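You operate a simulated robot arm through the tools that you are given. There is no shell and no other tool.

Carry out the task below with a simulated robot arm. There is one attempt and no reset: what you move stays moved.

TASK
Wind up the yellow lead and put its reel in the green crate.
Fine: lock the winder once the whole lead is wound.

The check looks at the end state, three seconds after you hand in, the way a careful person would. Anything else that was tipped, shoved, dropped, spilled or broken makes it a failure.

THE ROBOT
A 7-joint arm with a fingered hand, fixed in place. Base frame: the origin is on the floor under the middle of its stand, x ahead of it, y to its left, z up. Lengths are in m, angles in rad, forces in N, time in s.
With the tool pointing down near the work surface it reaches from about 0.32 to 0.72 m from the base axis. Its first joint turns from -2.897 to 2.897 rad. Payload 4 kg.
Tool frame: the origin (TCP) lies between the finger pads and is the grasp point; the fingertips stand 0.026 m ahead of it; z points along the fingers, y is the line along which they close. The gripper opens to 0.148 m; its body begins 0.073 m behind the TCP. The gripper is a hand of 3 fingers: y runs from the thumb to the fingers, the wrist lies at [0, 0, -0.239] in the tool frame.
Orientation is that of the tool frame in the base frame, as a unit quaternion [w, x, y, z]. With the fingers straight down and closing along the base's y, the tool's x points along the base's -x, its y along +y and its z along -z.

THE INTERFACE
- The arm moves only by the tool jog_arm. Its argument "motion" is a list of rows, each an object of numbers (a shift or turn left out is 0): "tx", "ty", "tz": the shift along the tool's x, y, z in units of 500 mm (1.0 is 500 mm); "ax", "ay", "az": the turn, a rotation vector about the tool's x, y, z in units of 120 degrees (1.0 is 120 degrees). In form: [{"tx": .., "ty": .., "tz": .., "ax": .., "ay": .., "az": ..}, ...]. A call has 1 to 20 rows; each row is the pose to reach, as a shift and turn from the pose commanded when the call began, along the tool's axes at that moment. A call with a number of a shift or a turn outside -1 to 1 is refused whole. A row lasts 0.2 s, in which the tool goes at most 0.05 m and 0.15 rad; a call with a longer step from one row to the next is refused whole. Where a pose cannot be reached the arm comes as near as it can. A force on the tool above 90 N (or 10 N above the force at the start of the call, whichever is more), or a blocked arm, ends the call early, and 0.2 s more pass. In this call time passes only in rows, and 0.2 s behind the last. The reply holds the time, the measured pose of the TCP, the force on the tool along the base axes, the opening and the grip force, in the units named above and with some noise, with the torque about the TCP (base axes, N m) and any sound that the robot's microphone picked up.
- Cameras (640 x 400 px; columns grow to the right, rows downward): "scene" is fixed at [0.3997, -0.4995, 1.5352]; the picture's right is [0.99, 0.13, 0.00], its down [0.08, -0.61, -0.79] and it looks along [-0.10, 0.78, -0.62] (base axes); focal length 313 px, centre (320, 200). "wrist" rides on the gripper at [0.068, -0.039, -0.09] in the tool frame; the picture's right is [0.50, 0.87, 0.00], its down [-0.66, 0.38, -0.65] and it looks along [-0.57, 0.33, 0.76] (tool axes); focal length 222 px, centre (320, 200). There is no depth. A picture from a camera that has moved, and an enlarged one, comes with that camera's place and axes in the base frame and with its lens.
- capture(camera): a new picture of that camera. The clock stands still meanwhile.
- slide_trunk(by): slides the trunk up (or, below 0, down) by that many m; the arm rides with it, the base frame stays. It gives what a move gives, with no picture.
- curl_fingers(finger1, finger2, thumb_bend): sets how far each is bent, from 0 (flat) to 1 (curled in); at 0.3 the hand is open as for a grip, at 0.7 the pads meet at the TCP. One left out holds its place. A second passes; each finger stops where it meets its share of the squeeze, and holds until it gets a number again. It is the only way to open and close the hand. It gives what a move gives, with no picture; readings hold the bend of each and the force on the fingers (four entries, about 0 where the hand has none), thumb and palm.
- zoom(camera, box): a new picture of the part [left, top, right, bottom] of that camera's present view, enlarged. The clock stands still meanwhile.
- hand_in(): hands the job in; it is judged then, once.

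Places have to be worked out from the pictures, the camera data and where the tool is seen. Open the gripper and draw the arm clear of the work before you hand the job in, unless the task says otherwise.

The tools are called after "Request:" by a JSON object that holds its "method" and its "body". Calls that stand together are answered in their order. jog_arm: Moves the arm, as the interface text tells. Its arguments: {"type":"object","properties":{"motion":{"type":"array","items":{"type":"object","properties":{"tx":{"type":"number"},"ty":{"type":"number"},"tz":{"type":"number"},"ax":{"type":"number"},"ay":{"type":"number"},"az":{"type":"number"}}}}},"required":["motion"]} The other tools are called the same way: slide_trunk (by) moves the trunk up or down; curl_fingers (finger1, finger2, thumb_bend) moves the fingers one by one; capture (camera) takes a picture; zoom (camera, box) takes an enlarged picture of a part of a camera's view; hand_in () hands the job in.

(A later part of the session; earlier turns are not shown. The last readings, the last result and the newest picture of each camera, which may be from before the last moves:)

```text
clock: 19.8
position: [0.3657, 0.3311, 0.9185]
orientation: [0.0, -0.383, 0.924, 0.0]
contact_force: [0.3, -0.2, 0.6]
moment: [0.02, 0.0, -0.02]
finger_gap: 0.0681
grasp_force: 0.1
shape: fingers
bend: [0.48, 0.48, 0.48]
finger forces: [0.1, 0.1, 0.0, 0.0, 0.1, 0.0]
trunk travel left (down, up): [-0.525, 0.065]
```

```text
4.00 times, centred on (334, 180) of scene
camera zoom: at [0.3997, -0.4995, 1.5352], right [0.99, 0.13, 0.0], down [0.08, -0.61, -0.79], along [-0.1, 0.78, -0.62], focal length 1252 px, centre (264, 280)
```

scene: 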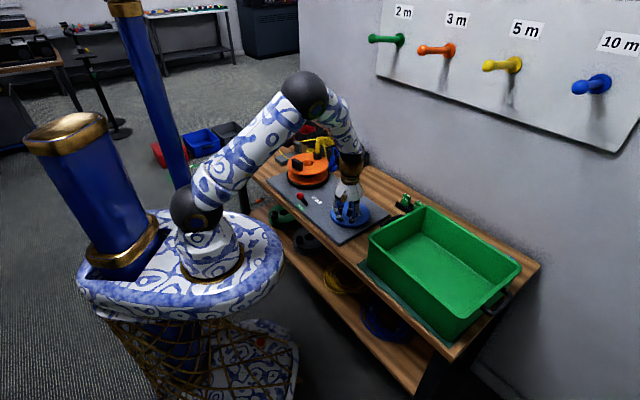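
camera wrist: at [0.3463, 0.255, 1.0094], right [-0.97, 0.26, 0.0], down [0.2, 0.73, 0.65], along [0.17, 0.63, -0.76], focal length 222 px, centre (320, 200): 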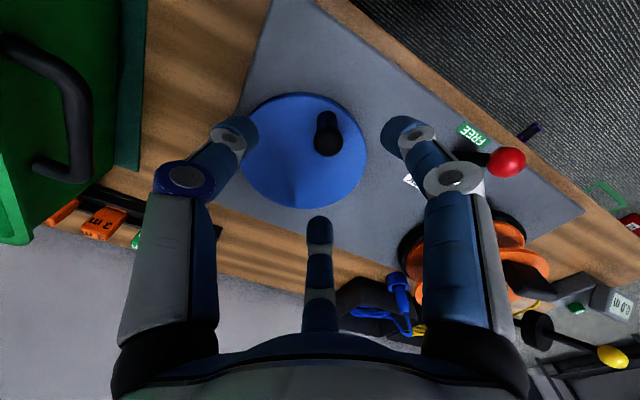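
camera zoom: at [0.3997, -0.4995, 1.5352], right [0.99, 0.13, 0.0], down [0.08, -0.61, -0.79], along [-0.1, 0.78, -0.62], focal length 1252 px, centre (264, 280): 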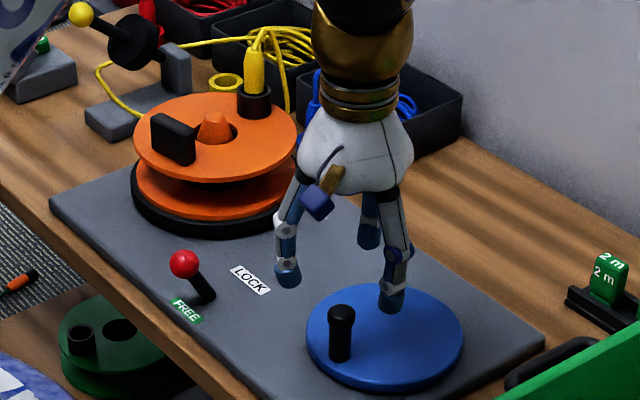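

The crank turned only ~3° (reel followed in the same sense). I descend on the handle again at (0.362, 0.333) and take a firm grip this time.

Request:
{"method": "jog_arm", "body": {"motion": [{"tx": 0.0035, "ty": 0.0083, "tz": 0.05}, {"tx": 0.0035, "ty": 0.0083, "tz": 0.11}, {"tx": 0.0035, "ty": 0.0083, "tz": 0.16}]}}

Request:
{"method": "curl_fingers", "body": {"finger1": 0.75, "finger2": 0.75, "thumb_bend": 0.75}}

Request:
{"method": "capture", "body": {"camera": "wrist"}}

```text
clock: 20.6
position: [0.3636, 0.3324, 0.8392]
orientation: [0.001, -0.382, 0.924, 0.0]
contact_force: [-0.4, -0.5, 0.3]
moment: [0.0, 0.01, 0.0]
finger_gap: 0.0681
grasp_force: 0.1
shape: fingers
bend: [0.48, 0.48, 0.48]
finger forces: [0.1, 0.0, 0.0, 0.1, 0.0, 0.1]
trunk travel left (down, up): [-0.525, 0.065]
```

```text
clock: 21.6
position: [0.3658, 0.3328, 0.8404]
orientation: [-0.001, -0.382, 0.924, -0.001]
contact_force: [0.1, 1.4, -11.9]
moment: [-0.06, -0.04, 0.01]
finger_gap: 0.0056
grasp_force: 12.5
shape: fingers
bend: [0.64, 0.62, 0.69]
finger forces: [7.3, 9.2, 0.0, 0.1, 7.4, 0.0]
trunk travel left (down, up): [-0.525, 0.065]
```

```text
taken
camera wrist: at [0.3442, 0.2561, 0.9301], right [-0.97, 0.26, 0.0], down [0.2, 0.73, 0.65], along [0.17, 0.63, -0.76], focal length 222 px, centre (320, 200)
```

wrist: 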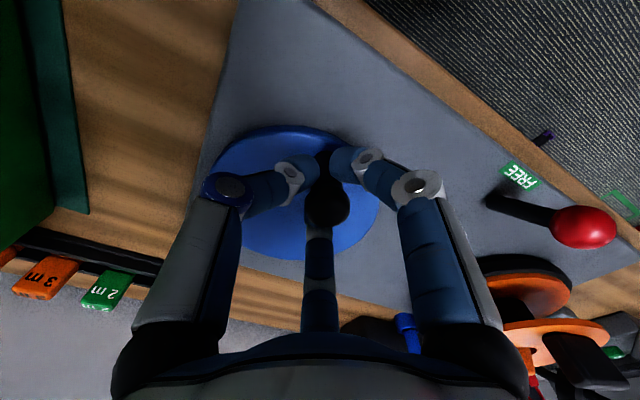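

The handle is now held firmly (about 8 N per finger). I test 50° clockwise, since the lead seems to meet the drum's far side.

Request:
{"method": "jog_arm", "body": {"motion": [{"tx": -0.0015, "ty": 0.0174, "tz": 0.002}, {"tx": -0.006, "ty": 0.0342, "tz": 0.002}, {"tx": -0.0134, "ty": 0.05, "tz": 0.002}, {"tx": -0.0234, "ty": 0.0643, "tz": 0.002}, {"tx": -0.0357, "ty": 0.0766, "tz": 0.002}]}}

Request:
{"method": "capture", "body": {"camera": "wrist"}}

Request:
{"method": "zoom", "body": {"camera": "scene", "box": [230, 110, 390, 230]}}

```text
clock: 22.8
position: [0.3401, 0.3781, 0.8373]
orientation: [0.0, -0.385, 0.923, 0.002]
contact_force: [0.0, 2.0, 0.8]
moment: [-0.01, -0.05, 0.05]
finger_gap: 0.0002
grasp_force: 1.6
shape: fingers
bend: [0.74, 0.73, 0.71]
finger forces: [0.0, 0.1, 0.0, 0.0, 2.4, 0.1]
trunk travel left (down, up): [-0.525, 0.065]
```

```text
taken
camera wrist: at [0.3216, 0.3005, 0.9293], right [-0.97, 0.25, 0.0], down [0.19, 0.73, 0.66], along [0.16, 0.64, -0.75], focal length 222 px, centre (320, 200)
```

wrist: 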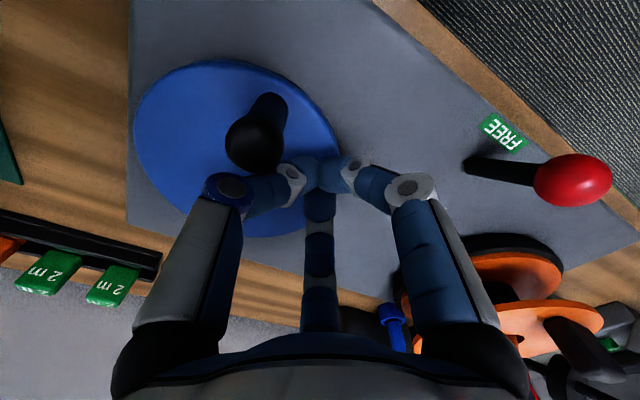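

```text
3.33 times, centred on (310, 170) of scene
camera zoom: at [0.3997, -0.4995, 1.5352], right [0.99, 0.13, 0.0], down [0.08, -0.61, -0.79], along [-0.1, 0.78, -0.62], focal length 1043 px, centre (353, 300)
```

zoom: 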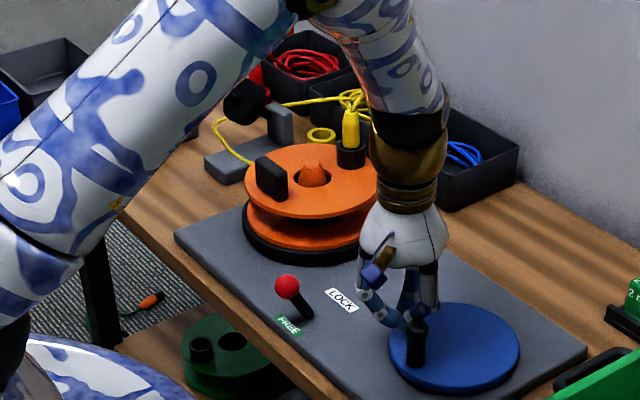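

The handle slipped between thumb and finger again; the crank only moved a few degrees back. I lift, reopen and look once more before trying the other sense with a firm grip.

Request:
{"method": "jog_arm", "body": {"motion": [{"tz": -0.06}, {"tz": -0.12}, {"tx": 0.02, "ty": -0.04, "tz": -0.16}]}}

Request:
{"method": "curl_fingers", "body": {"finger1": 0.5, "finger2": 0.5, "thumb_bend": 0.5}}

Request:
{"method": "capture", "body": {"camera": "wrist"}}

Request:
{"method": "zoom", "body": {"camera": "scene", "box": [270, 130, 398, 230]}}

```text
clock: 23.6
position: [0.3507, 0.3512, 0.9181]
orientation: [0.0, -0.383, 0.924, 0.0]
contact_force: [0.0, 0.2, 0.8]
moment: [0.01, 0.01, 0.02]
finger_gap: 0.0
grasp_force: 0.0
shape: fingers
bend: [0.74, 0.73, 0.71]
finger forces: [0.0, 0.0, 0.0, 0.0, 0.0, 0.0]
trunk travel left (down, up): [-0.525, 0.065]
```

```text
clock: 24.6
position: [0.352, 0.3518, 0.9177]
orientation: [0.0, -0.383, 0.924, -0.001]
contact_force: [0.4, 0.2, 0.2]
moment: [0.03, -0.03, -0.02]
finger_gap: 0.0611
grasp_force: 0.0
shape: fingers
bend: [0.5, 0.5, 0.5]
finger forces: [0.1, 0.0, 0.1, 0.0, 0.0, 0.0]
trunk travel left (down, up): [-0.525, 0.065]
```

```text
taken
camera wrist: at [0.3312, 0.2748, 1.0088], right [-0.97, 0.26, 0.0], down [0.2, 0.73, 0.65], along [0.17, 0.63, -0.76], focal length 222 px, centre (320, 200)
```

wrist: 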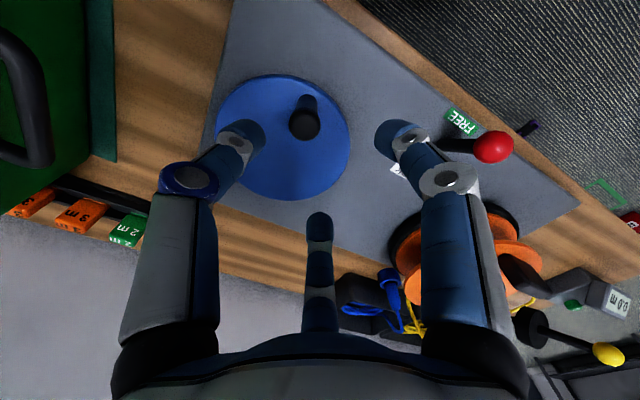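

```text
4.00 times, centred on (334, 180) of scene
camera zoom: at [0.3997, -0.4995, 1.5352], right [0.99, 0.13, 0.0], down [0.08, -0.61, -0.79], along [-0.1, 0.78, -0.62], focal length 1252 px, centre (264, 280)
```

zoom: 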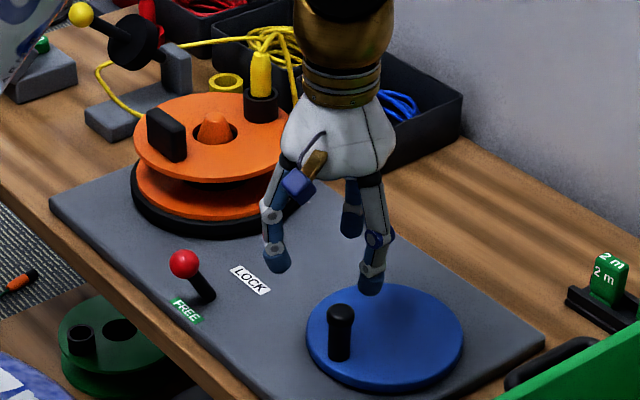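

The crank and reel went back to nearly their original angle. I re-grip the handle firmly and try counter-clockwise in small steps with force readings.

Request:
{"method": "jog_arm", "body": {"motion": [{"tx": 0.0133, "ty": -0.0354, "tz": 0.04}, {"tx": 0.0133, "ty": -0.0354, "tz": 0.1}, {"tx": 0.0133, "ty": -0.0354, "tz": 0.14}, {"tx": 0.0133, "ty": -0.0354, "tz": 0.164}]}}

Request:
{"method": "curl_fingers", "body": {"finger1": 0.8, "finger2": 0.8, "thumb_bend": 0.8}}

Request:
{"method": "jog_arm", "body": {"motion": [{"tx": -0.0004, "ty": -0.0087}, {"tx": -0.0015, "ty": -0.0174}]}}

Request:
{"method": "capture", "body": {"camera": "wrist"}}

```text
clock: 25.6
position: [0.361, 0.3338, 0.8352]
orientation: [0.0, -0.383, 0.924, -0.001]
contact_force: [0.4, 0.0, 0.1]
moment: [0.0, 0.02, 0.01]
finger_gap: 0.0618
grasp_force: 0.0
shape: fingers
bend: [0.5, 0.5, 0.5]
finger forces: [0.0, 0.0, 0.1, 0.0, 0.0, 0.0]
trunk travel left (down, up): [-0.525, 0.065]
```

```text
clock: 26.6
position: [0.3598, 0.3346, 0.8341]
orientation: [0.0, -0.382, 0.924, 0.0]
contact_force: [3.5, -0.6, -13.3]
moment: [0.05, -0.1, -0.03]
finger_gap: 0.0046
grasp_force: 17.5
shape: fingers
bend: [0.72, 0.63, 0.68]
finger forces: [8.2, 12.4, 0.1, 0.1, 14.4, 0.1]
trunk travel left (down, up): [-0.525, 0.065]
```

```text
clock: 27.2
position: [0.3694, 0.3264, 0.8349]
orientation: [-0.001, -0.382, 0.924, 0.0]
contact_force: [1.4, -1.0, -15.7]
moment: [-0.05, -0.03, 0.01]
finger_gap: 0.004
grasp_force: 15.6
shape: fingers
bend: [0.72, 0.62, 0.71]
finger forces: [7.5, 10.1, 0.0, 0.1, 13.2, 0.0]
trunk travel left (down, up): [-0.525, 0.065]
```

```text
taken
camera wrist: at [0.349, 0.2508, 0.926], right [-0.97, 0.26, 0.0], down [0.2, 0.73, 0.65], along [0.17, 0.63, -0.76], focal length 222 px, centre (320, 200)
```

wrist: 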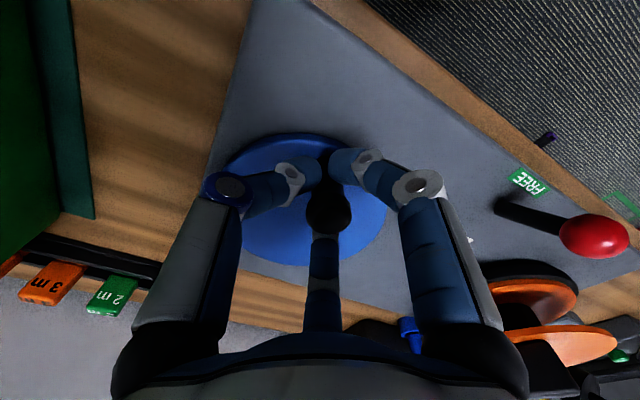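

The handle follows counter-clockwise easily (≈1–2 N). I continue counter-clockwise to about a quarter turn with the firm grip.

Request:
{"method": "jog_arm", "body": {"motion": [{"tx": -0.0042, "ty": -0.0169}, {"tx": -0.0113, "ty": -0.0328}, {"tx": -0.0211, "ty": -0.0473}, {"tx": -0.0332, "ty": -0.0598}, {"tx": -0.0473, "ty": -0.0701}]}}

Request:
{"method": "capture", "body": {"camera": "wrist"}}

Request:
{"method": "zoom", "body": {"camera": "scene", "box": [240, 110, 400, 230]}}

```text
clock: 28.4
position: [0.4123, 0.3186, 0.8357]
orientation: [0.0, -0.382, 0.924, 0.0]
contact_force: [4.0, 1.0, -11.2]
moment: [0.02, -0.09, 0.08]
finger_gap: 0.0012
grasp_force: 16.0
shape: fingers
bend: [0.72, 0.64, 0.73]
finger forces: [8.5, 10.4, 0.1, 0.0, 13.2, 0.1]
trunk travel left (down, up): [-0.525, 0.065]
```

```text
taken
camera wrist: at [0.3914, 0.2421, 0.9264], right [-0.97, 0.26, 0.0], down [0.2, 0.73, 0.65], along [0.17, 0.63, -0.76], focal length 222 px, centre (320, 200)
```

wrist: 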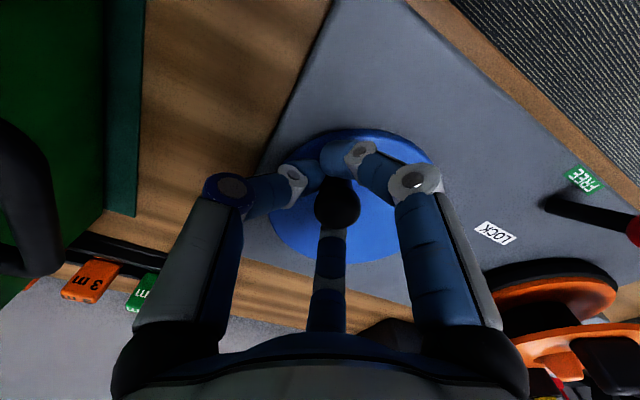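

```text
3.33 times, centred on (320, 170) of scene
camera zoom: at [0.3997, -0.4995, 1.5352], right [0.99, 0.13, 0.0], down [0.08, -0.61, -0.79], along [-0.1, 0.78, -0.62], focal length 1043 px, centre (320, 300)
```

zoom: 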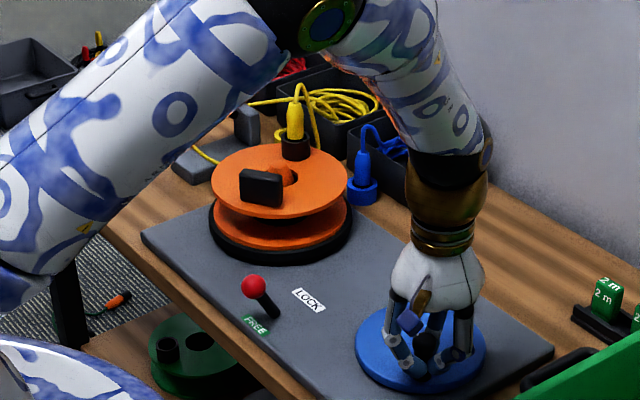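

Counter-clockwise drives the reel about 1:1 and the handle stays held. I continue another 120° in 15° steps.

Request:
{"method": "jog_arm", "body": {"motion": [{"tx": -0.0243, "ty": -0.0096}, {"tx": -0.0502, "ty": -0.0125}, {"tx": -0.076, "ty": -0.0087}, {"tx": -0.1, "ty": 0.0017}, {"tx": -0.1204, "ty": 0.018}, {"tx": -0.1359, "ty": 0.039}, {"tx": -0.1455, "ty": 0.0633}, {"tx": -0.1485, "ty": 0.0892}]}}

Request:
{"method": "capture", "body": {"camera": "wrist"}}

Request:
{"method": "zoom", "body": {"camera": "scene", "box": [240, 110, 400, 230]}}

```text
clock: 29.8
position: [0.4657, 0.3685, 0.8364]
orientation: [0.011, -0.378, 0.926, -0.011]
contact_force: [63.7, -18.7, -11.4]
moment: [0.86, -0.37, 1.15]
finger_gap: 0.0126
grasp_force: 68.2
shape: fingers
bend: [0.75, 0.71, 0.77]
finger forces: [69.4, 0.0, 0.0, 0.0, 67.0, 0.0]
trunk travel left (down, up): [-0.525, 0.065]
stopped in row 6: the force on the tool passed its limit at 94 N (the readings are from after the stop); the commanded pose is now the measured one
```

```text
taken
camera wrist: at [0.4417, 0.2936, 0.9266], right [-0.96, 0.27, -0.03], down [0.18, 0.74, 0.65], along [0.2, 0.62, -0.76], focal length 222 px, centre (320, 200)
```

wrist: 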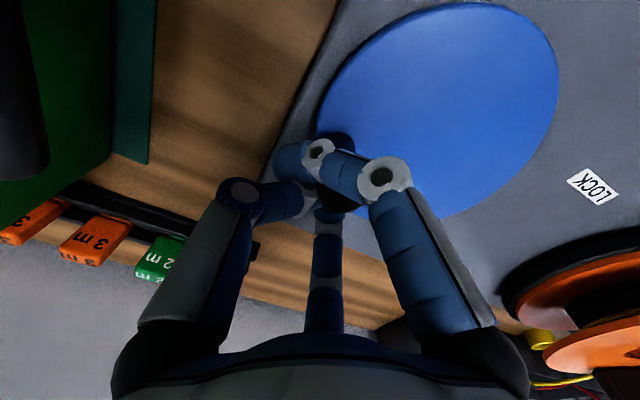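

```text
3.33 times, centred on (320, 170) of scene
camera zoom: at [0.3997, -0.4995, 1.5352], right [0.99, 0.13, 0.0], down [0.08, -0.61, -0.79], along [-0.1, 0.78, -0.62], focal length 1043 px, centre (320, 300)
```

zoom: 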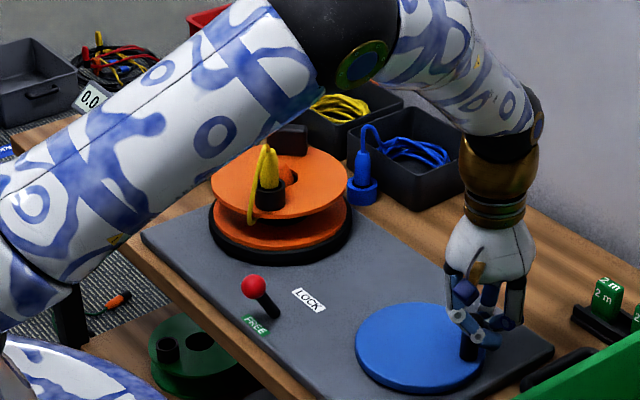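

The force limit tripped at 94 N: the hand is off the handle's true circle or the crank is binding. I open the fingers to relieve it and look.

Request:
{"method": "curl_fingers", "body": {"finger1": 0.5, "finger2": 0.5, "thumb_bend": 0.5}}

Request:
{"method": "capture", "body": {"camera": "wrist"}}

Request:
{"method": "zoom", "body": {"camera": "scene", "box": [320, 160, 400, 240]}}

```text
clock: 30.8
position: [0.4516, 0.3724, 0.8365]
orientation: [0.008, -0.381, 0.925, -0.007]
contact_force: [0.2, -0.2, -0.8]
moment: [0.01, -0.04, -0.01]
finger_gap: 0.0618
grasp_force: 0.1
shape: fingers
bend: [0.5, 0.5, 0.5]
finger forces: [0.0, 0.0, 0.0, 0.0, 0.1, 0.1]
trunk travel left (down, up): [-0.525, 0.065]
```

```text
taken
camera wrist: at [0.4304, 0.2973, 0.928], right [-0.96, 0.26, -0.02], down [0.19, 0.74, 0.65], along [0.19, 0.62, -0.76], focal length 222 px, centre (320, 200)
```

wrist: 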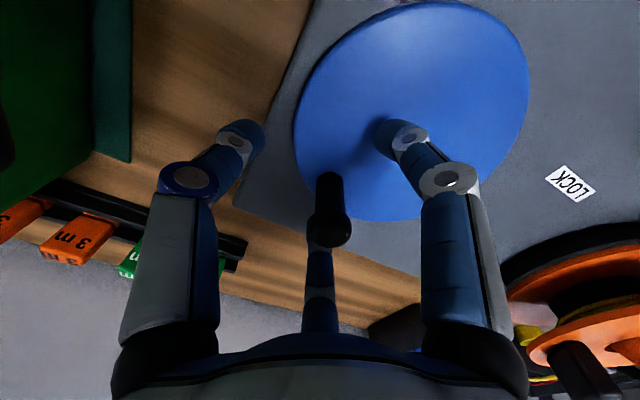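

```text
5.00 times, centred on (360, 200) of scene
camera zoom: at [0.3997, -0.4995, 1.5352], right [0.99, 0.13, 0.0], down [0.08, -0.61, -0.79], along [-0.1, 0.78, -0.62], focal length 1565 px, centre (120, 200)
```

zoom: 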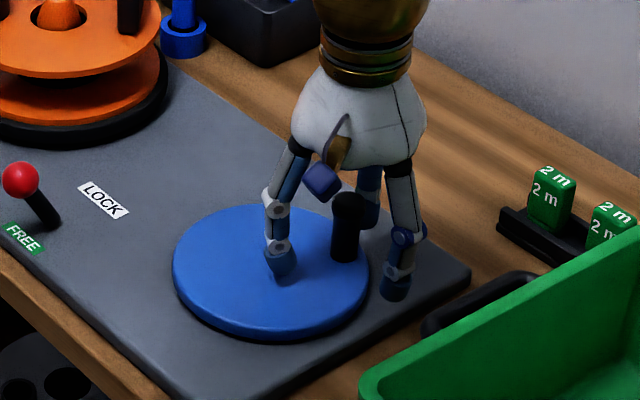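

The handle did follow and now sits near (0.449, 0.386); a refit gives crank centre ≈(0.398, 0.369) and radius ≈0.0525 m, so my circle was a few mm off and the grip jammed. I level the tool, recentre on the handle and look again.

Request:
{"method": "jog_arm", "body": {"motion": [{"tx": -0.0156, "ty": 0.0229, "ax": -0.0092, "ay": 0.0045, "az": -0.0022}]}}

Request:
{"method": "capture", "body": {"camera": "wrist"}}

Request:
{"method": "zoom", "body": {"camera": "scene", "box": [240, 110, 400, 230]}}

```text
clock: 31.2
position: [0.45, 0.3864, 0.8352]
orientation: [-0.001, -0.384, 0.923, -0.001]
contact_force: [-0.2, -0.5, 0.0]
moment: [-0.04, -0.01, 0.01]
finger_gap: 0.0618
grasp_force: 0.0
shape: fingers
bend: [0.5, 0.5, 0.5]
finger forces: [0.1, 0.1, 0.0, 0.1, 0.0, 0.1]
trunk travel left (down, up): [-0.525, 0.065]
```

```text
taken
camera wrist: at [0.4294, 0.3097, 0.9271], right [-0.97, 0.26, 0.0], down [0.2, 0.73, 0.65], along [0.17, 0.63, -0.76], focal length 222 px, centre (320, 200)
```

wrist: 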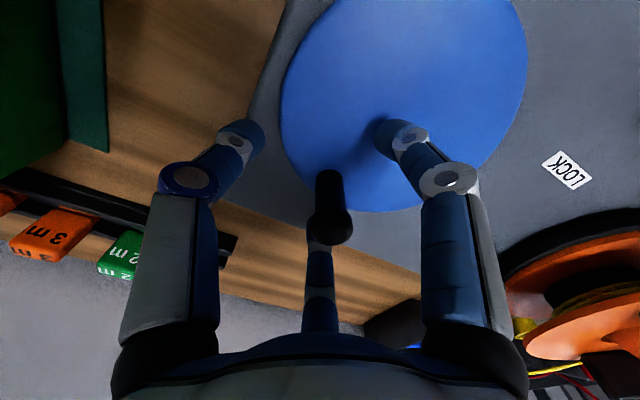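

```text
3.33 times, centred on (320, 170) of scene
camera zoom: at [0.3997, -0.4995, 1.5352], right [0.99, 0.13, 0.0], down [0.08, -0.61, -0.79], along [-0.1, 0.78, -0.62], focal length 1043 px, centre (320, 300)
```

zoom: 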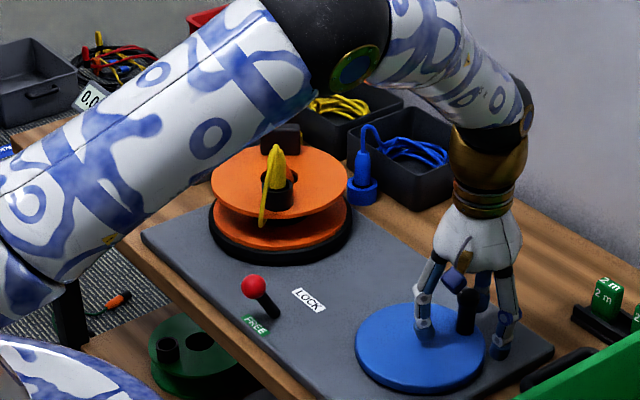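

The handle moved on by ~15° by itself between pictures, so the crank seems to coast. I wait briefly and look again.

Request:
{"method": "jog_arm", "body": {"motion": [{"tz": 0.0}, {"tz": 0.0}, {"tz": 0.0}]}}

Request:
{"method": "capture", "body": {"camera": "wrist"}}

Request:
{"method": "zoom", "body": {"camera": "scene", "box": [240, 110, 400, 230]}}

```text
clock: 32.0
position: [0.4497, 0.3853, 0.8374]
orientation: [0.0, -0.382, 0.924, -0.002]
contact_force: [-0.2, 0.0, 1.1]
moment: [-0.03, 0.04, -0.01]
finger_gap: 0.0616
grasp_force: 0.1
shape: fingers
bend: [0.5, 0.5, 0.5]
finger forces: [0.0, 0.1, 0.1, 0.0, 0.0, 0.0]
trunk travel left (down, up): [-0.525, 0.065]
```

```text
taken
camera wrist: at [0.4299, 0.309, 0.9271], right [-0.97, 0.26, 0.0], down [0.2, 0.73, 0.65], along [0.17, 0.63, -0.76], focal length 222 px, centre (320, 200)
```

wrist: 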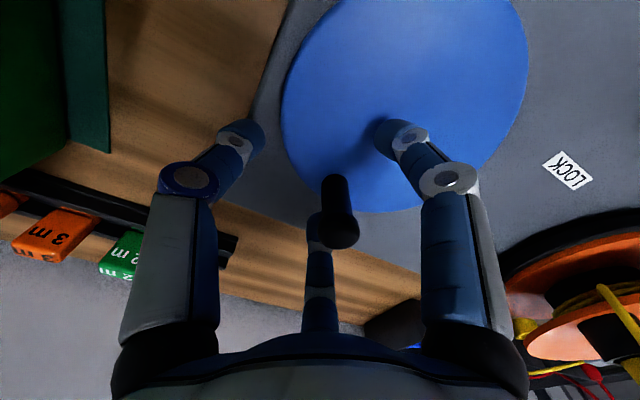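

```text
3.33 times, centred on (320, 170) of scene
camera zoom: at [0.3997, -0.4995, 1.5352], right [0.99, 0.13, 0.0], down [0.08, -0.61, -0.79], along [-0.1, 0.78, -0.62], focal length 1043 px, centre (320, 300)
```

zoom: 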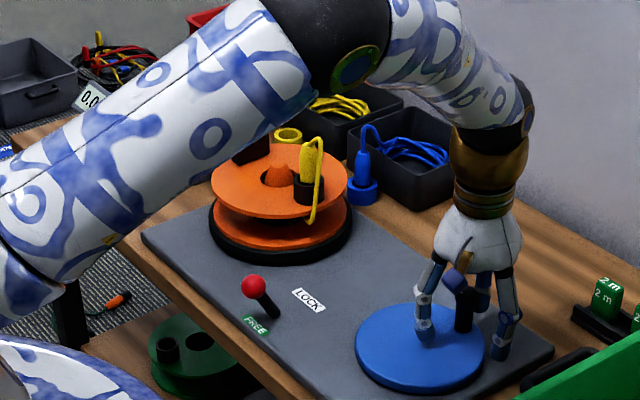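

The reel is still coasting counter-clockwise and yellow lead shows on the drum. I wait a little more to see when it stops.

Request:
{"method": "jog_arm", "body": {"motion": [{"tz": 0.0}, {"tz": 0.0}, {"tz": 0.0}, {"tz": 0.0}, {"tz": 0.0}]}}

Request:
{"method": "zoom", "body": {"camera": "scene", "box": [240, 110, 400, 230]}}

Request:
{"method": "zoom", "body": {"camera": "wrist", "box": [240, 120, 640, 400]}}

```text
clock: 33.2
position: [0.4493, 0.3862, 0.8358]
orientation: [0.0, -0.382, 0.924, -0.002]
contact_force: [-0.5, -1.0, -0.2]
moment: [0.04, 0.02, 0.0]
finger_gap: 0.0617
grasp_force: 0.1
shape: fingers
bend: [0.5, 0.5, 0.5]
finger forces: [0.0, 0.1, 0.0, 0.0, 0.0, 0.0]
trunk travel left (down, up): [-0.525, 0.065]
```

```text
3.33 times, centred on (320, 170) of scene
camera zoom: at [0.3997, -0.4995, 1.5352], right [0.99, 0.13, 0.0], down [0.08, -0.61, -0.79], along [-0.1, 0.78, -0.62], focal length 1043 px, centre (320, 300)
```

zoom: 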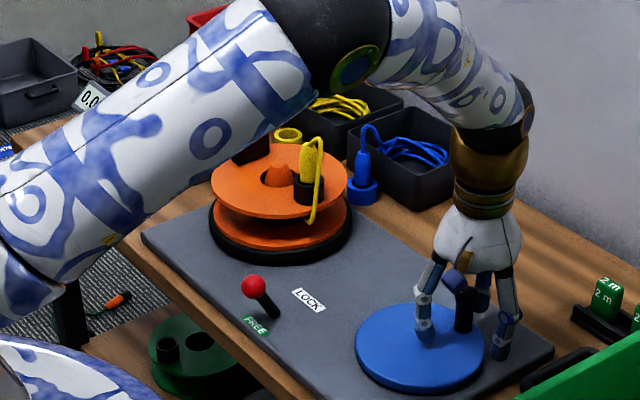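

```text
1.43 times, centred on (440, 260) of wrist
camera zoom: at [0.4298, 0.309, 0.9271], right [-0.97, 0.26, 0.0], down [0.2, 0.73, 0.65], along [0.17, 0.63, -0.76], focal length 317 px, centre (149, 114)
```

zoom: 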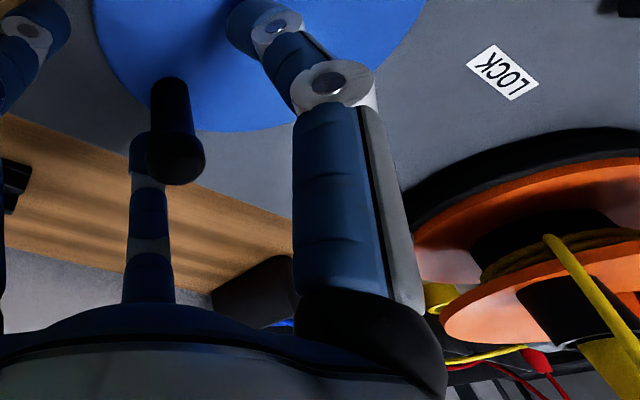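

The reel has stopped; I check the counter digits visible behind the arm.

Request:
{"method": "zoom", "body": {"camera": "scene", "box": [245, 125, 305, 165]}}

Request:
{"method": "zoom", "body": {"camera": "scene", "box": [285, 130, 365, 190]}}

```text
10.00 times, centred on (275, 145) of scene
camera zoom: at [0.3997, -0.4995, 1.5352], right [0.99, 0.13, 0.0], down [0.08, -0.61, -0.79], along [-0.1, 0.78, -0.62], focal length 3130 px, centre (770, 750)
```

zoom: 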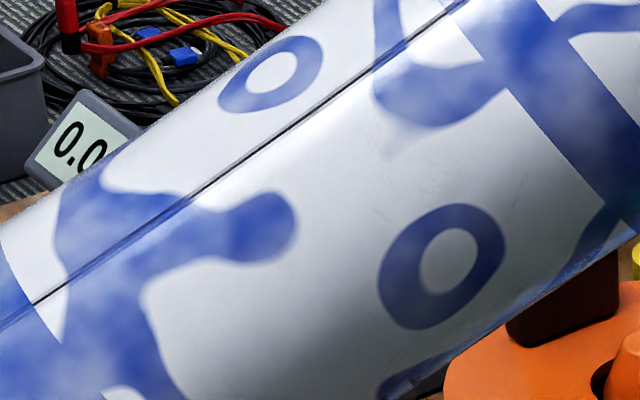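

```text
6.67 times, centred on (325, 160) of scene
camera zoom: at [0.3997, -0.4995, 1.5352], right [0.99, 0.13, 0.0], down [0.08, -0.61, -0.79], along [-0.1, 0.78, -0.62], focal length 2086 px, centre (287, 467)
```

zoom: 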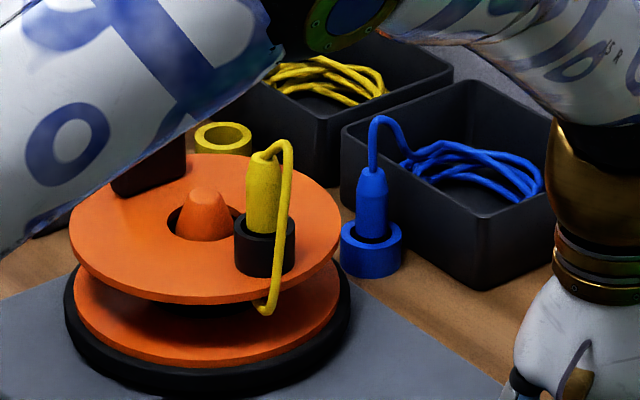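

My circle model was ~5–8 mm off and the handle got squeezed out of the grip. I'll switch to pushing the handle with the closed finger cluster; first I lift away to read the counter and see the reel clearly.

Request:
{"method": "jog_arm", "body": {"motion": [{"tz": -0.06}, {"tz": -0.13}, {"tx": 0.06, "ty": 0.004, "tz": -0.2}, {"tx": 0.14, "ty": 0.008, "tz": -0.25}, {"tx": 0.22, "ty": 0.012, "tz": -0.3}, {"tx": 0.26, "ty": 0.014, "tz": -0.34}]}}

Request:
{"method": "curl_fingers", "body": {"finger1": 0.7, "finger2": 0.7, "thumb_bend": 0.7}}

Request:
{"method": "capture", "body": {"camera": "wrist"}}

Request:
{"method": "zoom", "body": {"camera": "scene", "box": [230, 105, 390, 225]}}

Request:
{"method": "zoom", "body": {"camera": "scene", "box": [240, 120, 310, 165]}}

```text
clock: 34.6
position: [0.354, 0.2965, 1.0047]
orientation: [0.0, -0.383, 0.924, -0.001]
contact_force: [-0.6, -0.2, -0.3]
moment: [-0.03, -0.02, -0.03]
finger_gap: 0.0619
grasp_force: 0.0
shape: fingers
bend: [0.5, 0.5, 0.5]
finger forces: [0.0, 0.0, 0.1, 0.0, 0.0, 0.0]
trunk travel left (down, up): [-0.525, 0.065]
```

```text
clock: 35.6
position: [0.3544, 0.2988, 1.0044]
orientation: [0.0, -0.383, 0.924, -0.001]
contact_force: [-0.2, 0.3, 0.2]
moment: [-0.04, -0.01, -0.01]
finger_gap: 0.0002
grasp_force: 0.1
shape: fingers
bend: [0.69, 0.69, 0.7]
finger forces: [0.0, 0.0, 0.0, 0.1, 0.1, 0.0]
trunk travel left (down, up): [-0.525, 0.065]
```

```text
taken
camera wrist: at [0.3343, 0.222, 1.0955], right [-0.97, 0.26, 0.0], down [0.2, 0.73, 0.65], along [0.17, 0.63, -0.76], focal length 222 px, centre (320, 200)
```

wrist: 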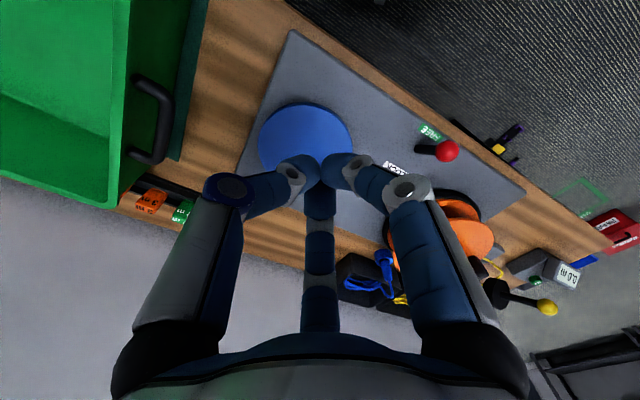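

```text
3.33 times, centred on (310, 165) of scene
camera zoom: at [0.3997, -0.4995, 1.5352], right [0.99, 0.13, 0.0], down [0.08, -0.61, -0.79], along [-0.1, 0.78, -0.62], focal length 1043 px, centre (353, 317)
```

zoom: 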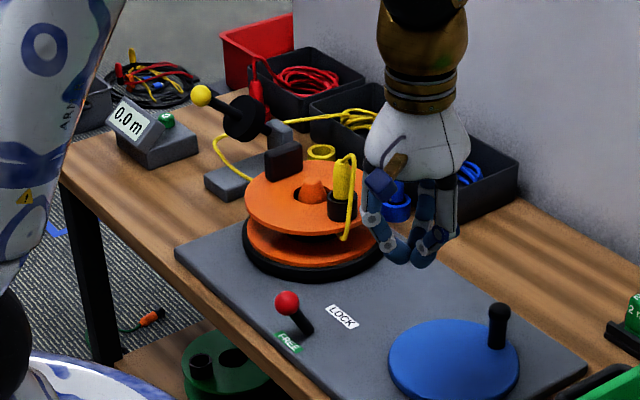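

```text
8.89 times, centred on (275, 142) of scene
camera zoom: at [0.3997, -0.4995, 1.5352], right [0.99, 0.13, 0.0], down [0.08, -0.61, -0.79], along [-0.1, 0.78, -0.62], focal length 2782 px, centre (720, 711)
```

zoom: 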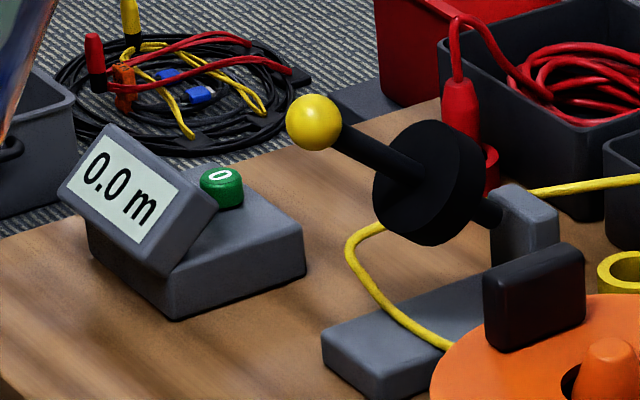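

The handle is at (0.441, 0.4015) and the counter still reads 0.0 m although the reel turned ~270°. I move the camera low in front of the reel to see what is on the drum.

Request:
{"method": "jog_arm", "body": {"motion": [{"tx": 0.039, "ty": 0.067, "tz": 0.014}, {"tx": 0.078, "ty": 0.134, "tz": 0.027}, {"tx": 0.116, "ty": 0.2, "tz": 0.041}, {"tx": 0.155, "ty": 0.267, "tz": 0.054}, {"tx": 0.194, "ty": 0.334, "tz": 0.068}, {"tx": 0.233, "ty": 0.4, "tz": 0.081}, {"tx": 0.271, "ty": 0.467, "tz": 0.095}, {"tx": 0.31, "ty": 0.534, "tz": 0.108}]}}

Request:
{"method": "capture", "body": {"camera": "wrist"}}

Request:
{"method": "zoom", "body": {"camera": "wrist", "box": [180, 190, 340, 330]}}

```text
clock: 37.4
position: [0.0562, 0.3761, 0.953]
orientation: [0.0, -0.383, 0.924, -0.001]
contact_force: [0.4, 0.2, -0.7]
moment: [-0.01, 0.0, 0.0]
finger_gap: 0.0001
grasp_force: 0.0
shape: fingers
bend: [0.69, 0.69, 0.7]
finger forces: [0.0, 0.0, 0.1, 0.0, 0.0, 0.0]
trunk travel left (down, up): [-0.525, 0.065]
```

```text
taken
camera wrist: at [0.0358, 0.3009, 1.0433], right [-0.97, 0.26, 0.0], down [0.2, 0.73, 0.65], along [0.17, 0.63, -0.76], focal length 222 px, centre (320, 200)
```

wrist: 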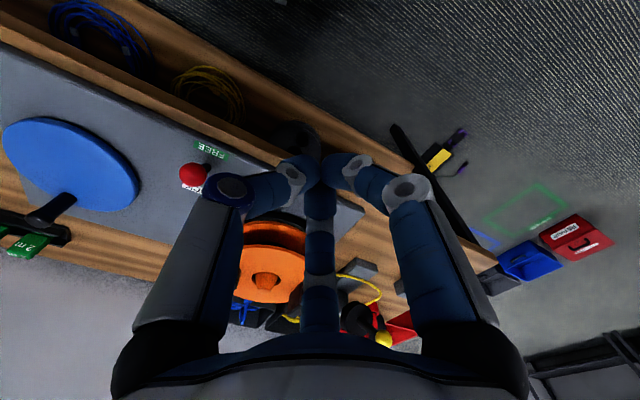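

```text
2.86 times, centred on (260, 260) of wrist
camera zoom: at [0.0358, 0.3009, 1.0433], right [-0.97, 0.26, 0.0], down [0.2, 0.73, 0.65], along [0.17, 0.63, -0.76], focal length 635 px, centre (491, 29)
```

zoom: 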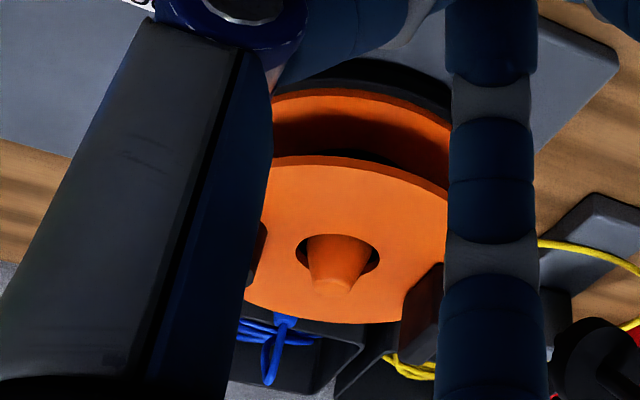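

The view is too steep for the drum. I go closer to the guide, with open fingers, to understand the yellow-ball arm and how the lead passes.

Request:
{"method": "jog_arm", "body": {"motion": [{"tx": -0.056, "ty": 0.059, "tz": -0.01}, {"tx": -0.112, "ty": 0.118, "tz": -0.014}, {"tx": -0.168, "ty": 0.177, "tz": -0.014}, {"tx": -0.224, "ty": 0.236, "tz": -0.014}, {"tx": -0.28, "ty": 0.295, "tz": -0.014}, {"tx": -0.336, "ty": 0.354, "tz": -0.014}]}}

Request:
{"method": "curl_fingers", "body": {"finger1": 0.3, "finger2": 0.3, "thumb_bend": 0.3}}

Request:
{"method": "capture", "body": {"camera": "wrist"}}

Request:
{"method": "zoom", "body": {"camera": "wrist", "box": [220, 110, 440, 260]}}

```text
clock: 38.8
position: [0.0506, 0.6245, 0.9565]
orientation: [0.0, -0.383, 0.924, -0.002]
contact_force: [-0.1, -0.1, -0.8]
moment: [0.02, -0.02, 0.0]
finger_gap: 0.0002
grasp_force: 0.0
shape: fingers
bend: [0.69, 0.69, 0.7]
finger forces: [0.0, 0.1, 0.1, 0.0, 0.1, 0.0]
trunk travel left (down, up): [-0.525, 0.065]
```

```text
clock: 39.8
position: [0.0506, 0.6232, 0.9557]
orientation: [0.001, -0.383, 0.924, -0.001]
contact_force: [0.0, -0.6, 0.8]
moment: [-0.01, -0.04, -0.03]
finger_gap: 0.1268
grasp_force: 0.1
shape: fingers
bend: [0.3, 0.3, 0.3]
finger forces: [0.2, 0.0, 0.0, 0.0, 0.0, 0.0]
trunk travel left (down, up): [-0.525, 0.065]
```

```text
taken
camera wrist: at [0.03, 0.5473, 1.0482], right [-0.97, 0.26, 0.0], down [0.2, 0.73, 0.65], along [0.17, 0.63, -0.76], focal length 222 px, centre (320, 200)
```

wrist: 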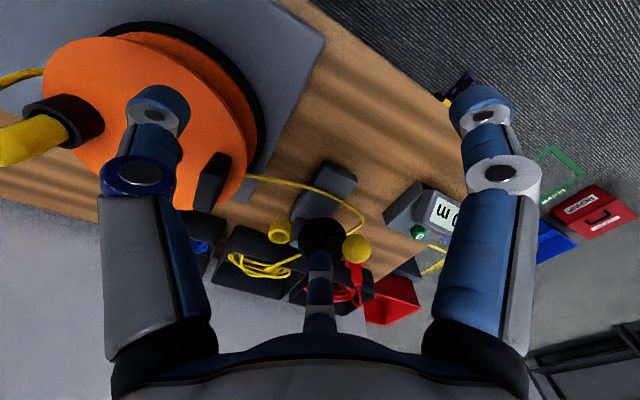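

```text
2.67 times, centred on (330, 185) of wrist
camera zoom: at [0.03, 0.5473, 1.0482], right [-0.97, 0.26, 0.0], down [0.2, 0.73, 0.65], along [0.17, 0.63, -0.76], focal length 592 px, centre (293, 240)
```

zoom: 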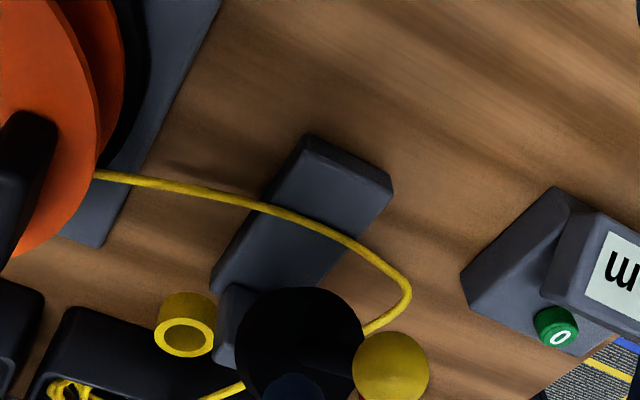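

The lead's route looks unchanged. I compare the coil in the bin with the initial picture using the same zoom box.

Request:
{"method": "zoom", "body": {"camera": "scene", "box": [270, 110, 350, 160]}}

Request:
{"method": "zoom", "body": {"camera": "wrist", "box": [210, 180, 410, 340]}}

```text
8.00 times, centred on (310, 135) of scene
camera zoom: at [0.3997, -0.4995, 1.5352], right [0.99, 0.13, 0.0], down [0.08, -0.61, -0.79], along [-0.1, 0.78, -0.62], focal length 2504 px, centre (400, 720)
```

zoom: 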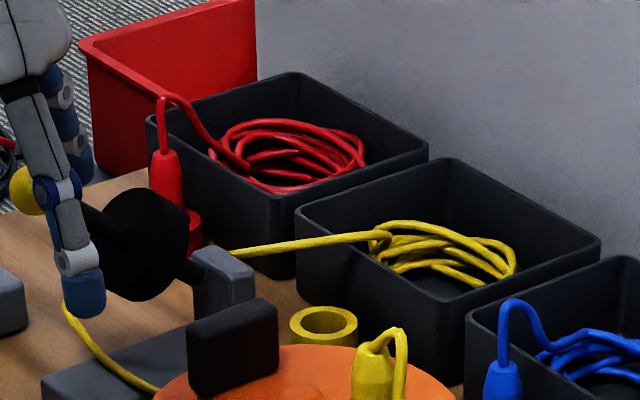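

```text
2.50 times, centred on (310, 260) of wrist
camera zoom: at [0.03, 0.5473, 1.0482], right [-0.97, 0.26, 0.0], down [0.2, 0.73, 0.65], along [0.17, 0.63, -0.76], focal length 555 px, centre (345, 50)
```

zoom: 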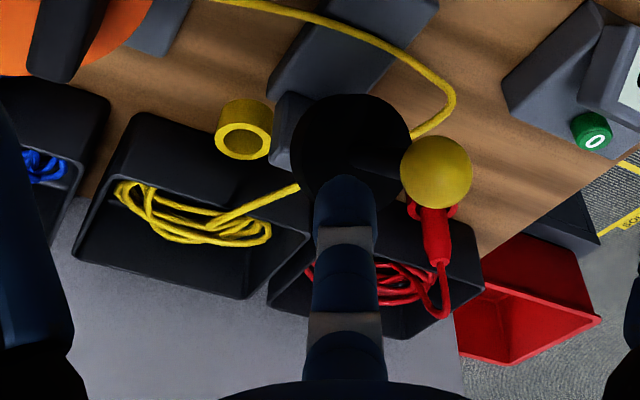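

The coil in the bin has clearly shrunk, so counter-clockwise winding works (the counter's wheel just isn't engaged). I close the fingers into a solid cluster and travel to a point behind the handle (clockwise side of it).

Request:
{"method": "curl_fingers", "body": {"finger1": 0.72, "finger2": 0.72, "thumb_bend": 0.72}}

Request:
{"method": "jog_arm", "body": {"motion": [{"tx": -0.01, "ty": -0.06, "tz": -0.06}, {"tx": -0.03, "ty": -0.14, "tz": -0.09}, {"tx": -0.05, "ty": -0.23, "tz": -0.09}, {"tx": -0.07, "ty": -0.32, "tz": -0.09}, {"tx": -0.09, "ty": -0.41, "tz": -0.09}, {"tx": -0.11, "ty": -0.5, "tz": -0.09}, {"tx": -0.13, "ty": -0.59, "tz": -0.09}, {"tx": -0.15, "ty": -0.68, "tz": -0.08}, {"tx": -0.17, "ty": -0.77, "tz": -0.05}, {"tx": -0.19, "ty": -0.86, "tz": -0.02}, {"tx": -0.209, "ty": -0.951, "tz": 0.01}]}}

Request:
{"method": "capture", "body": {"camera": "wrist"}}

Request:
{"method": "zoom", "body": {"camera": "scene", "box": [280, 120, 420, 240]}}

```text
clock: 40.8
position: [0.0507, 0.6237, 0.9565]
orientation: [-0.001, -0.382, 0.924, -0.001]
contact_force: [0.7, 0.0, -0.7]
moment: [-0.03, 0.01, 0.0]
finger_gap: 0.0
grasp_force: 0.0
shape: fingers
bend: [0.71, 0.71, 0.71]
finger forces: [0.1, 0.1, 0.0, 0.1, 0.0, 0.0]
trunk travel left (down, up): [-0.525, 0.065]
```

```text
clock: 43.2
position: [0.4562, 0.3599, 0.9524]
orientation: [0.001, -0.383, 0.924, -0.001]
contact_force: [0.3, -0.1, 0.7]
moment: [0.0, 0.0, 0.0]
finger_gap: 0.0003
grasp_force: 0.1
shape: fingers
bend: [0.71, 0.71, 0.71]
finger forces: [0.0, 0.0, 0.1, 0.1, 0.0, 0.0]
trunk travel left (down, up): [-0.525, 0.065]
```

```text
taken
camera wrist: at [0.4372, 0.2834, 1.0431], right [-0.97, 0.26, 0.0], down [0.19, 0.73, 0.65], along [0.17, 0.63, -0.76], focal length 222 px, centre (320, 200)
```

wrist: 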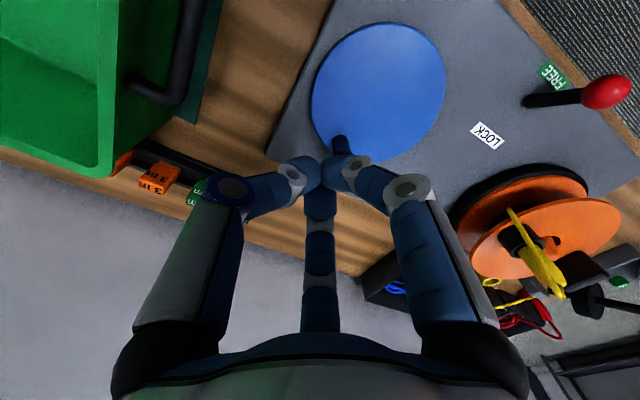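

```text
3.33 times, centred on (350, 180) of scene
camera zoom: at [0.3997, -0.4995, 1.5352], right [0.99, 0.13, 0.0], down [0.08, -0.61, -0.79], along [-0.1, 0.78, -0.62], focal length 1043 px, centre (220, 267)
```

zoom: 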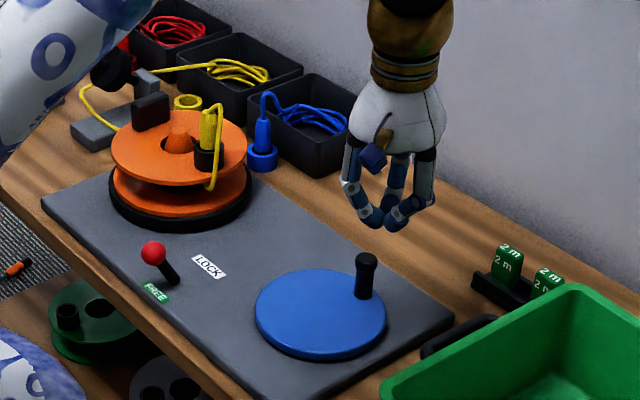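

The handle stands clear at (0.441, 0.40) with the closed fingers behind it. I descend next to it to z≈0.838.

Request:
{"method": "jog_arm", "body": {"motion": [{"tx": -0.003, "ty": -0.003, "tz": 0.08}, {"tx": -0.003, "ty": -0.003, "tz": 0.16}, {"tx": -0.003, "ty": -0.003, "tz": 0.2}, {"tx": -0.003, "ty": -0.003, "tz": 0.226}]}}

Request:
{"method": "capture", "body": {"camera": "wrist"}}

Request:
{"method": "zoom", "body": {"camera": "scene", "box": [310, 160, 410, 240]}}

```text
clock: 44.2
position: [0.4605, 0.3602, 0.84]
orientation: [0.0, -0.383, 0.924, -0.001]
contact_force: [0.3, 0.5, 0.2]
moment: [0.0, 0.01, 0.02]
finger_gap: 0.0
grasp_force: 0.1
shape: fingers
bend: [0.71, 0.71, 0.71]
finger forces: [0.0, 0.1, 0.0, 0.0, 0.0, 0.0]
trunk travel left (down, up): [-0.525, 0.065]
```

```text
taken
camera wrist: at [0.4412, 0.2845, 0.9303], right [-0.97, 0.26, 0.0], down [0.2, 0.73, 0.65], along [0.17, 0.63, -0.76], focal length 222 px, centre (320, 200)
```

wrist: 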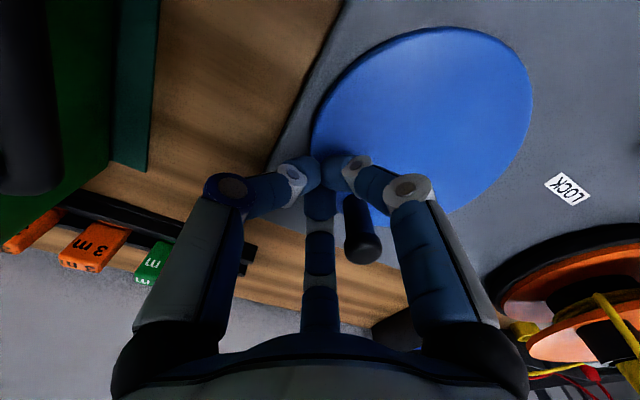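

```text
5.00 times, centred on (360, 200) of scene
camera zoom: at [0.3997, -0.4995, 1.5352], right [0.99, 0.13, 0.0], down [0.08, -0.61, -0.79], along [-0.1, 0.78, -0.62], focal length 1565 px, centre (120, 200)
```

zoom: 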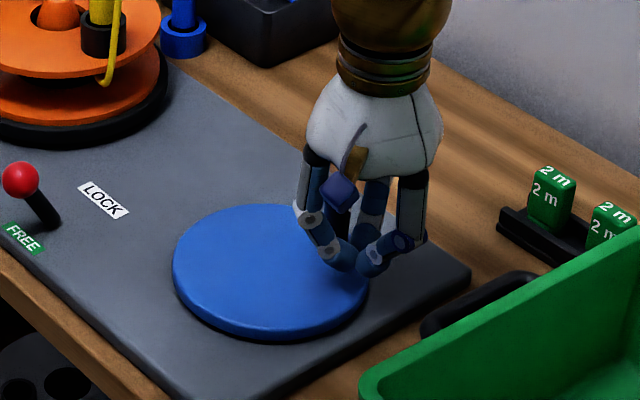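

The handle sits in the notch between the two fingers, ahead of the cluster in the counter-clockwise sense. I push it around 180° on a circle of radius ~63 mm about (0.399, 0.373).

Request:
{"method": "jog_arm", "body": {"motion": [{"tx": -0.0318, "ty": 0.0299}, {"tx": -0.0514, "ty": 0.0688}, {"tx": -0.0566, "ty": 0.1121}, {"tx": -0.0466, "ty": 0.1546}, {"tx": -0.0228, "ty": 0.1911}, {"tx": 0.0122, "ty": 0.2172}, {"tx": 0.0539, "ty": 0.2298}, {"tx": 0.0975, "ty": 0.2274}, {"tx": 0.1376, "ty": 0.2102}]}}

Request:
{"method": "capture", "body": {"camera": "wrist"}}

Request:
{"method": "zoom", "body": {"camera": "scene", "box": [270, 120, 410, 240]}}

```text
clock: 46.2
position: [0.3378, 0.3805, 0.8426]
orientation: [-0.003, -0.382, 0.924, -0.002]
contact_force: [6.3, -23.0, 19.0]
moment: [-0.58, -0.31, -0.2]
finger_gap: 0.0047
grasp_force: 16.5
shape: fingers
bend: [0.72, 0.64, 0.67]
finger forces: [5.8, 6.7, 0.0, 0.0, 21.0, 0.0]
trunk travel left (down, up): [-0.525, 0.065]
```

```text
taken
camera wrist: at [0.3178, 0.3045, 0.9337], right [-0.97, 0.26, 0.0], down [0.2, 0.73, 0.65], along [0.17, 0.63, -0.76], focal length 222 px, centre (320, 200)
```

wrist: 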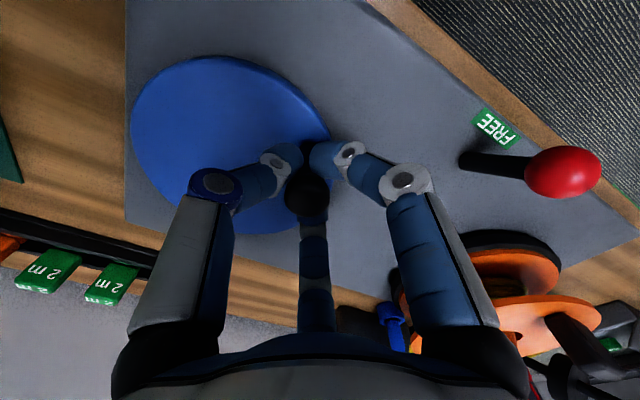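

```text
3.33 times, centred on (340, 180) of scene
camera zoom: at [0.3997, -0.4995, 1.5352], right [0.99, 0.13, 0.0], down [0.08, -0.61, -0.79], along [-0.1, 0.78, -0.62], focal length 1043 px, centre (253, 267)
```

zoom: 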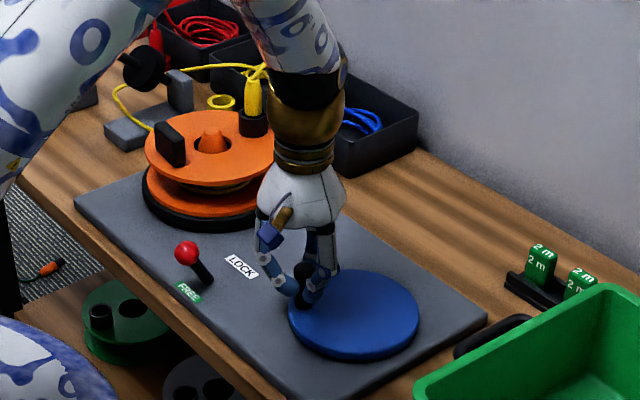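

The handle slid into the notch and is now caged between the three fingers with a light squeeze, and the crank advanced ~140°. I continue counter-clockwise with the TCP following the handle's own 53 mm circle.

Request:
{"method": "jog_arm", "body": {"motion": [{"tx": 0.0124, "ty": -0.037}, {"tx": 0.0308, "ty": -0.0688}, {"tx": 0.0372, "ty": -0.1051}, {"tx": 0.0308, "ty": -0.1414}, {"tx": 0.0124, "ty": -0.1732}, {"tx": -0.0158, "ty": -0.1969}, {"tx": -0.0504, "ty": -0.2095}]}}

Request:
{"method": "capture", "body": {"camera": "wrist"}}

Request:
{"method": "zoom", "body": {"camera": "scene", "box": [270, 120, 410, 240]}}

```text
clock: 47.8
position: [0.4278, 0.3324, 0.843]
orientation: [0.0, -0.384, 0.923, 0.0]
contact_force: [-3.7, 4.2, -2.0]
moment: [0.03, 0.04, 0.08]
finger_gap: 0.0
grasp_force: 2.4
shape: fingers
bend: [0.72, 0.68, 0.69]
finger forces: [0.0, 4.4, 0.1, 0.0, 0.1, 0.0]
trunk travel left (down, up): [-0.525, 0.065]
```

```text
taken
camera wrist: at [0.4089, 0.2558, 0.9339], right [-0.97, 0.26, 0.0], down [0.19, 0.73, 0.65], along [0.17, 0.63, -0.76], focal length 222 px, centre (320, 200)
```

wrist: 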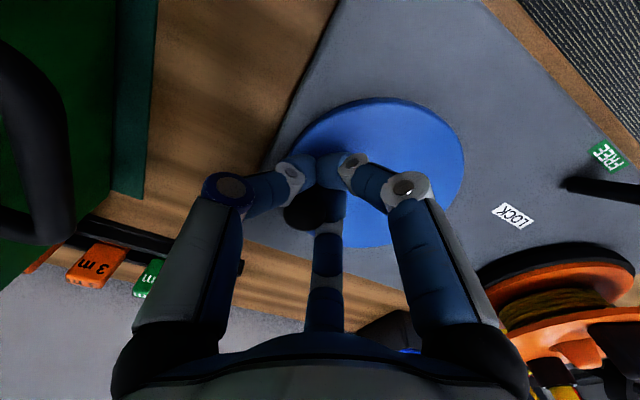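

```text
3.33 times, centred on (340, 180) of scene
camera zoom: at [0.3997, -0.4995, 1.5352], right [0.99, 0.13, 0.0], down [0.08, -0.61, -0.79], along [-0.1, 0.78, -0.62], focal length 1043 px, centre (253, 267)
```

zoom: 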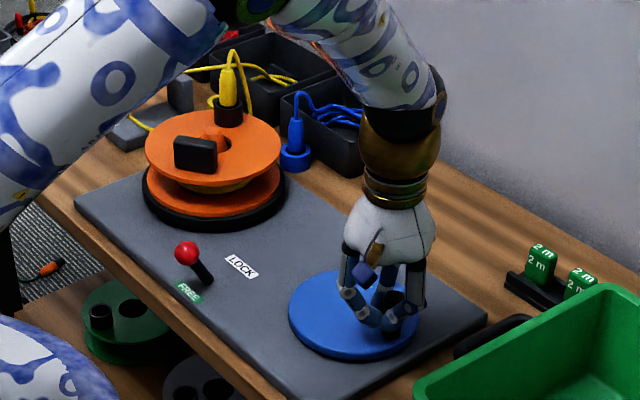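

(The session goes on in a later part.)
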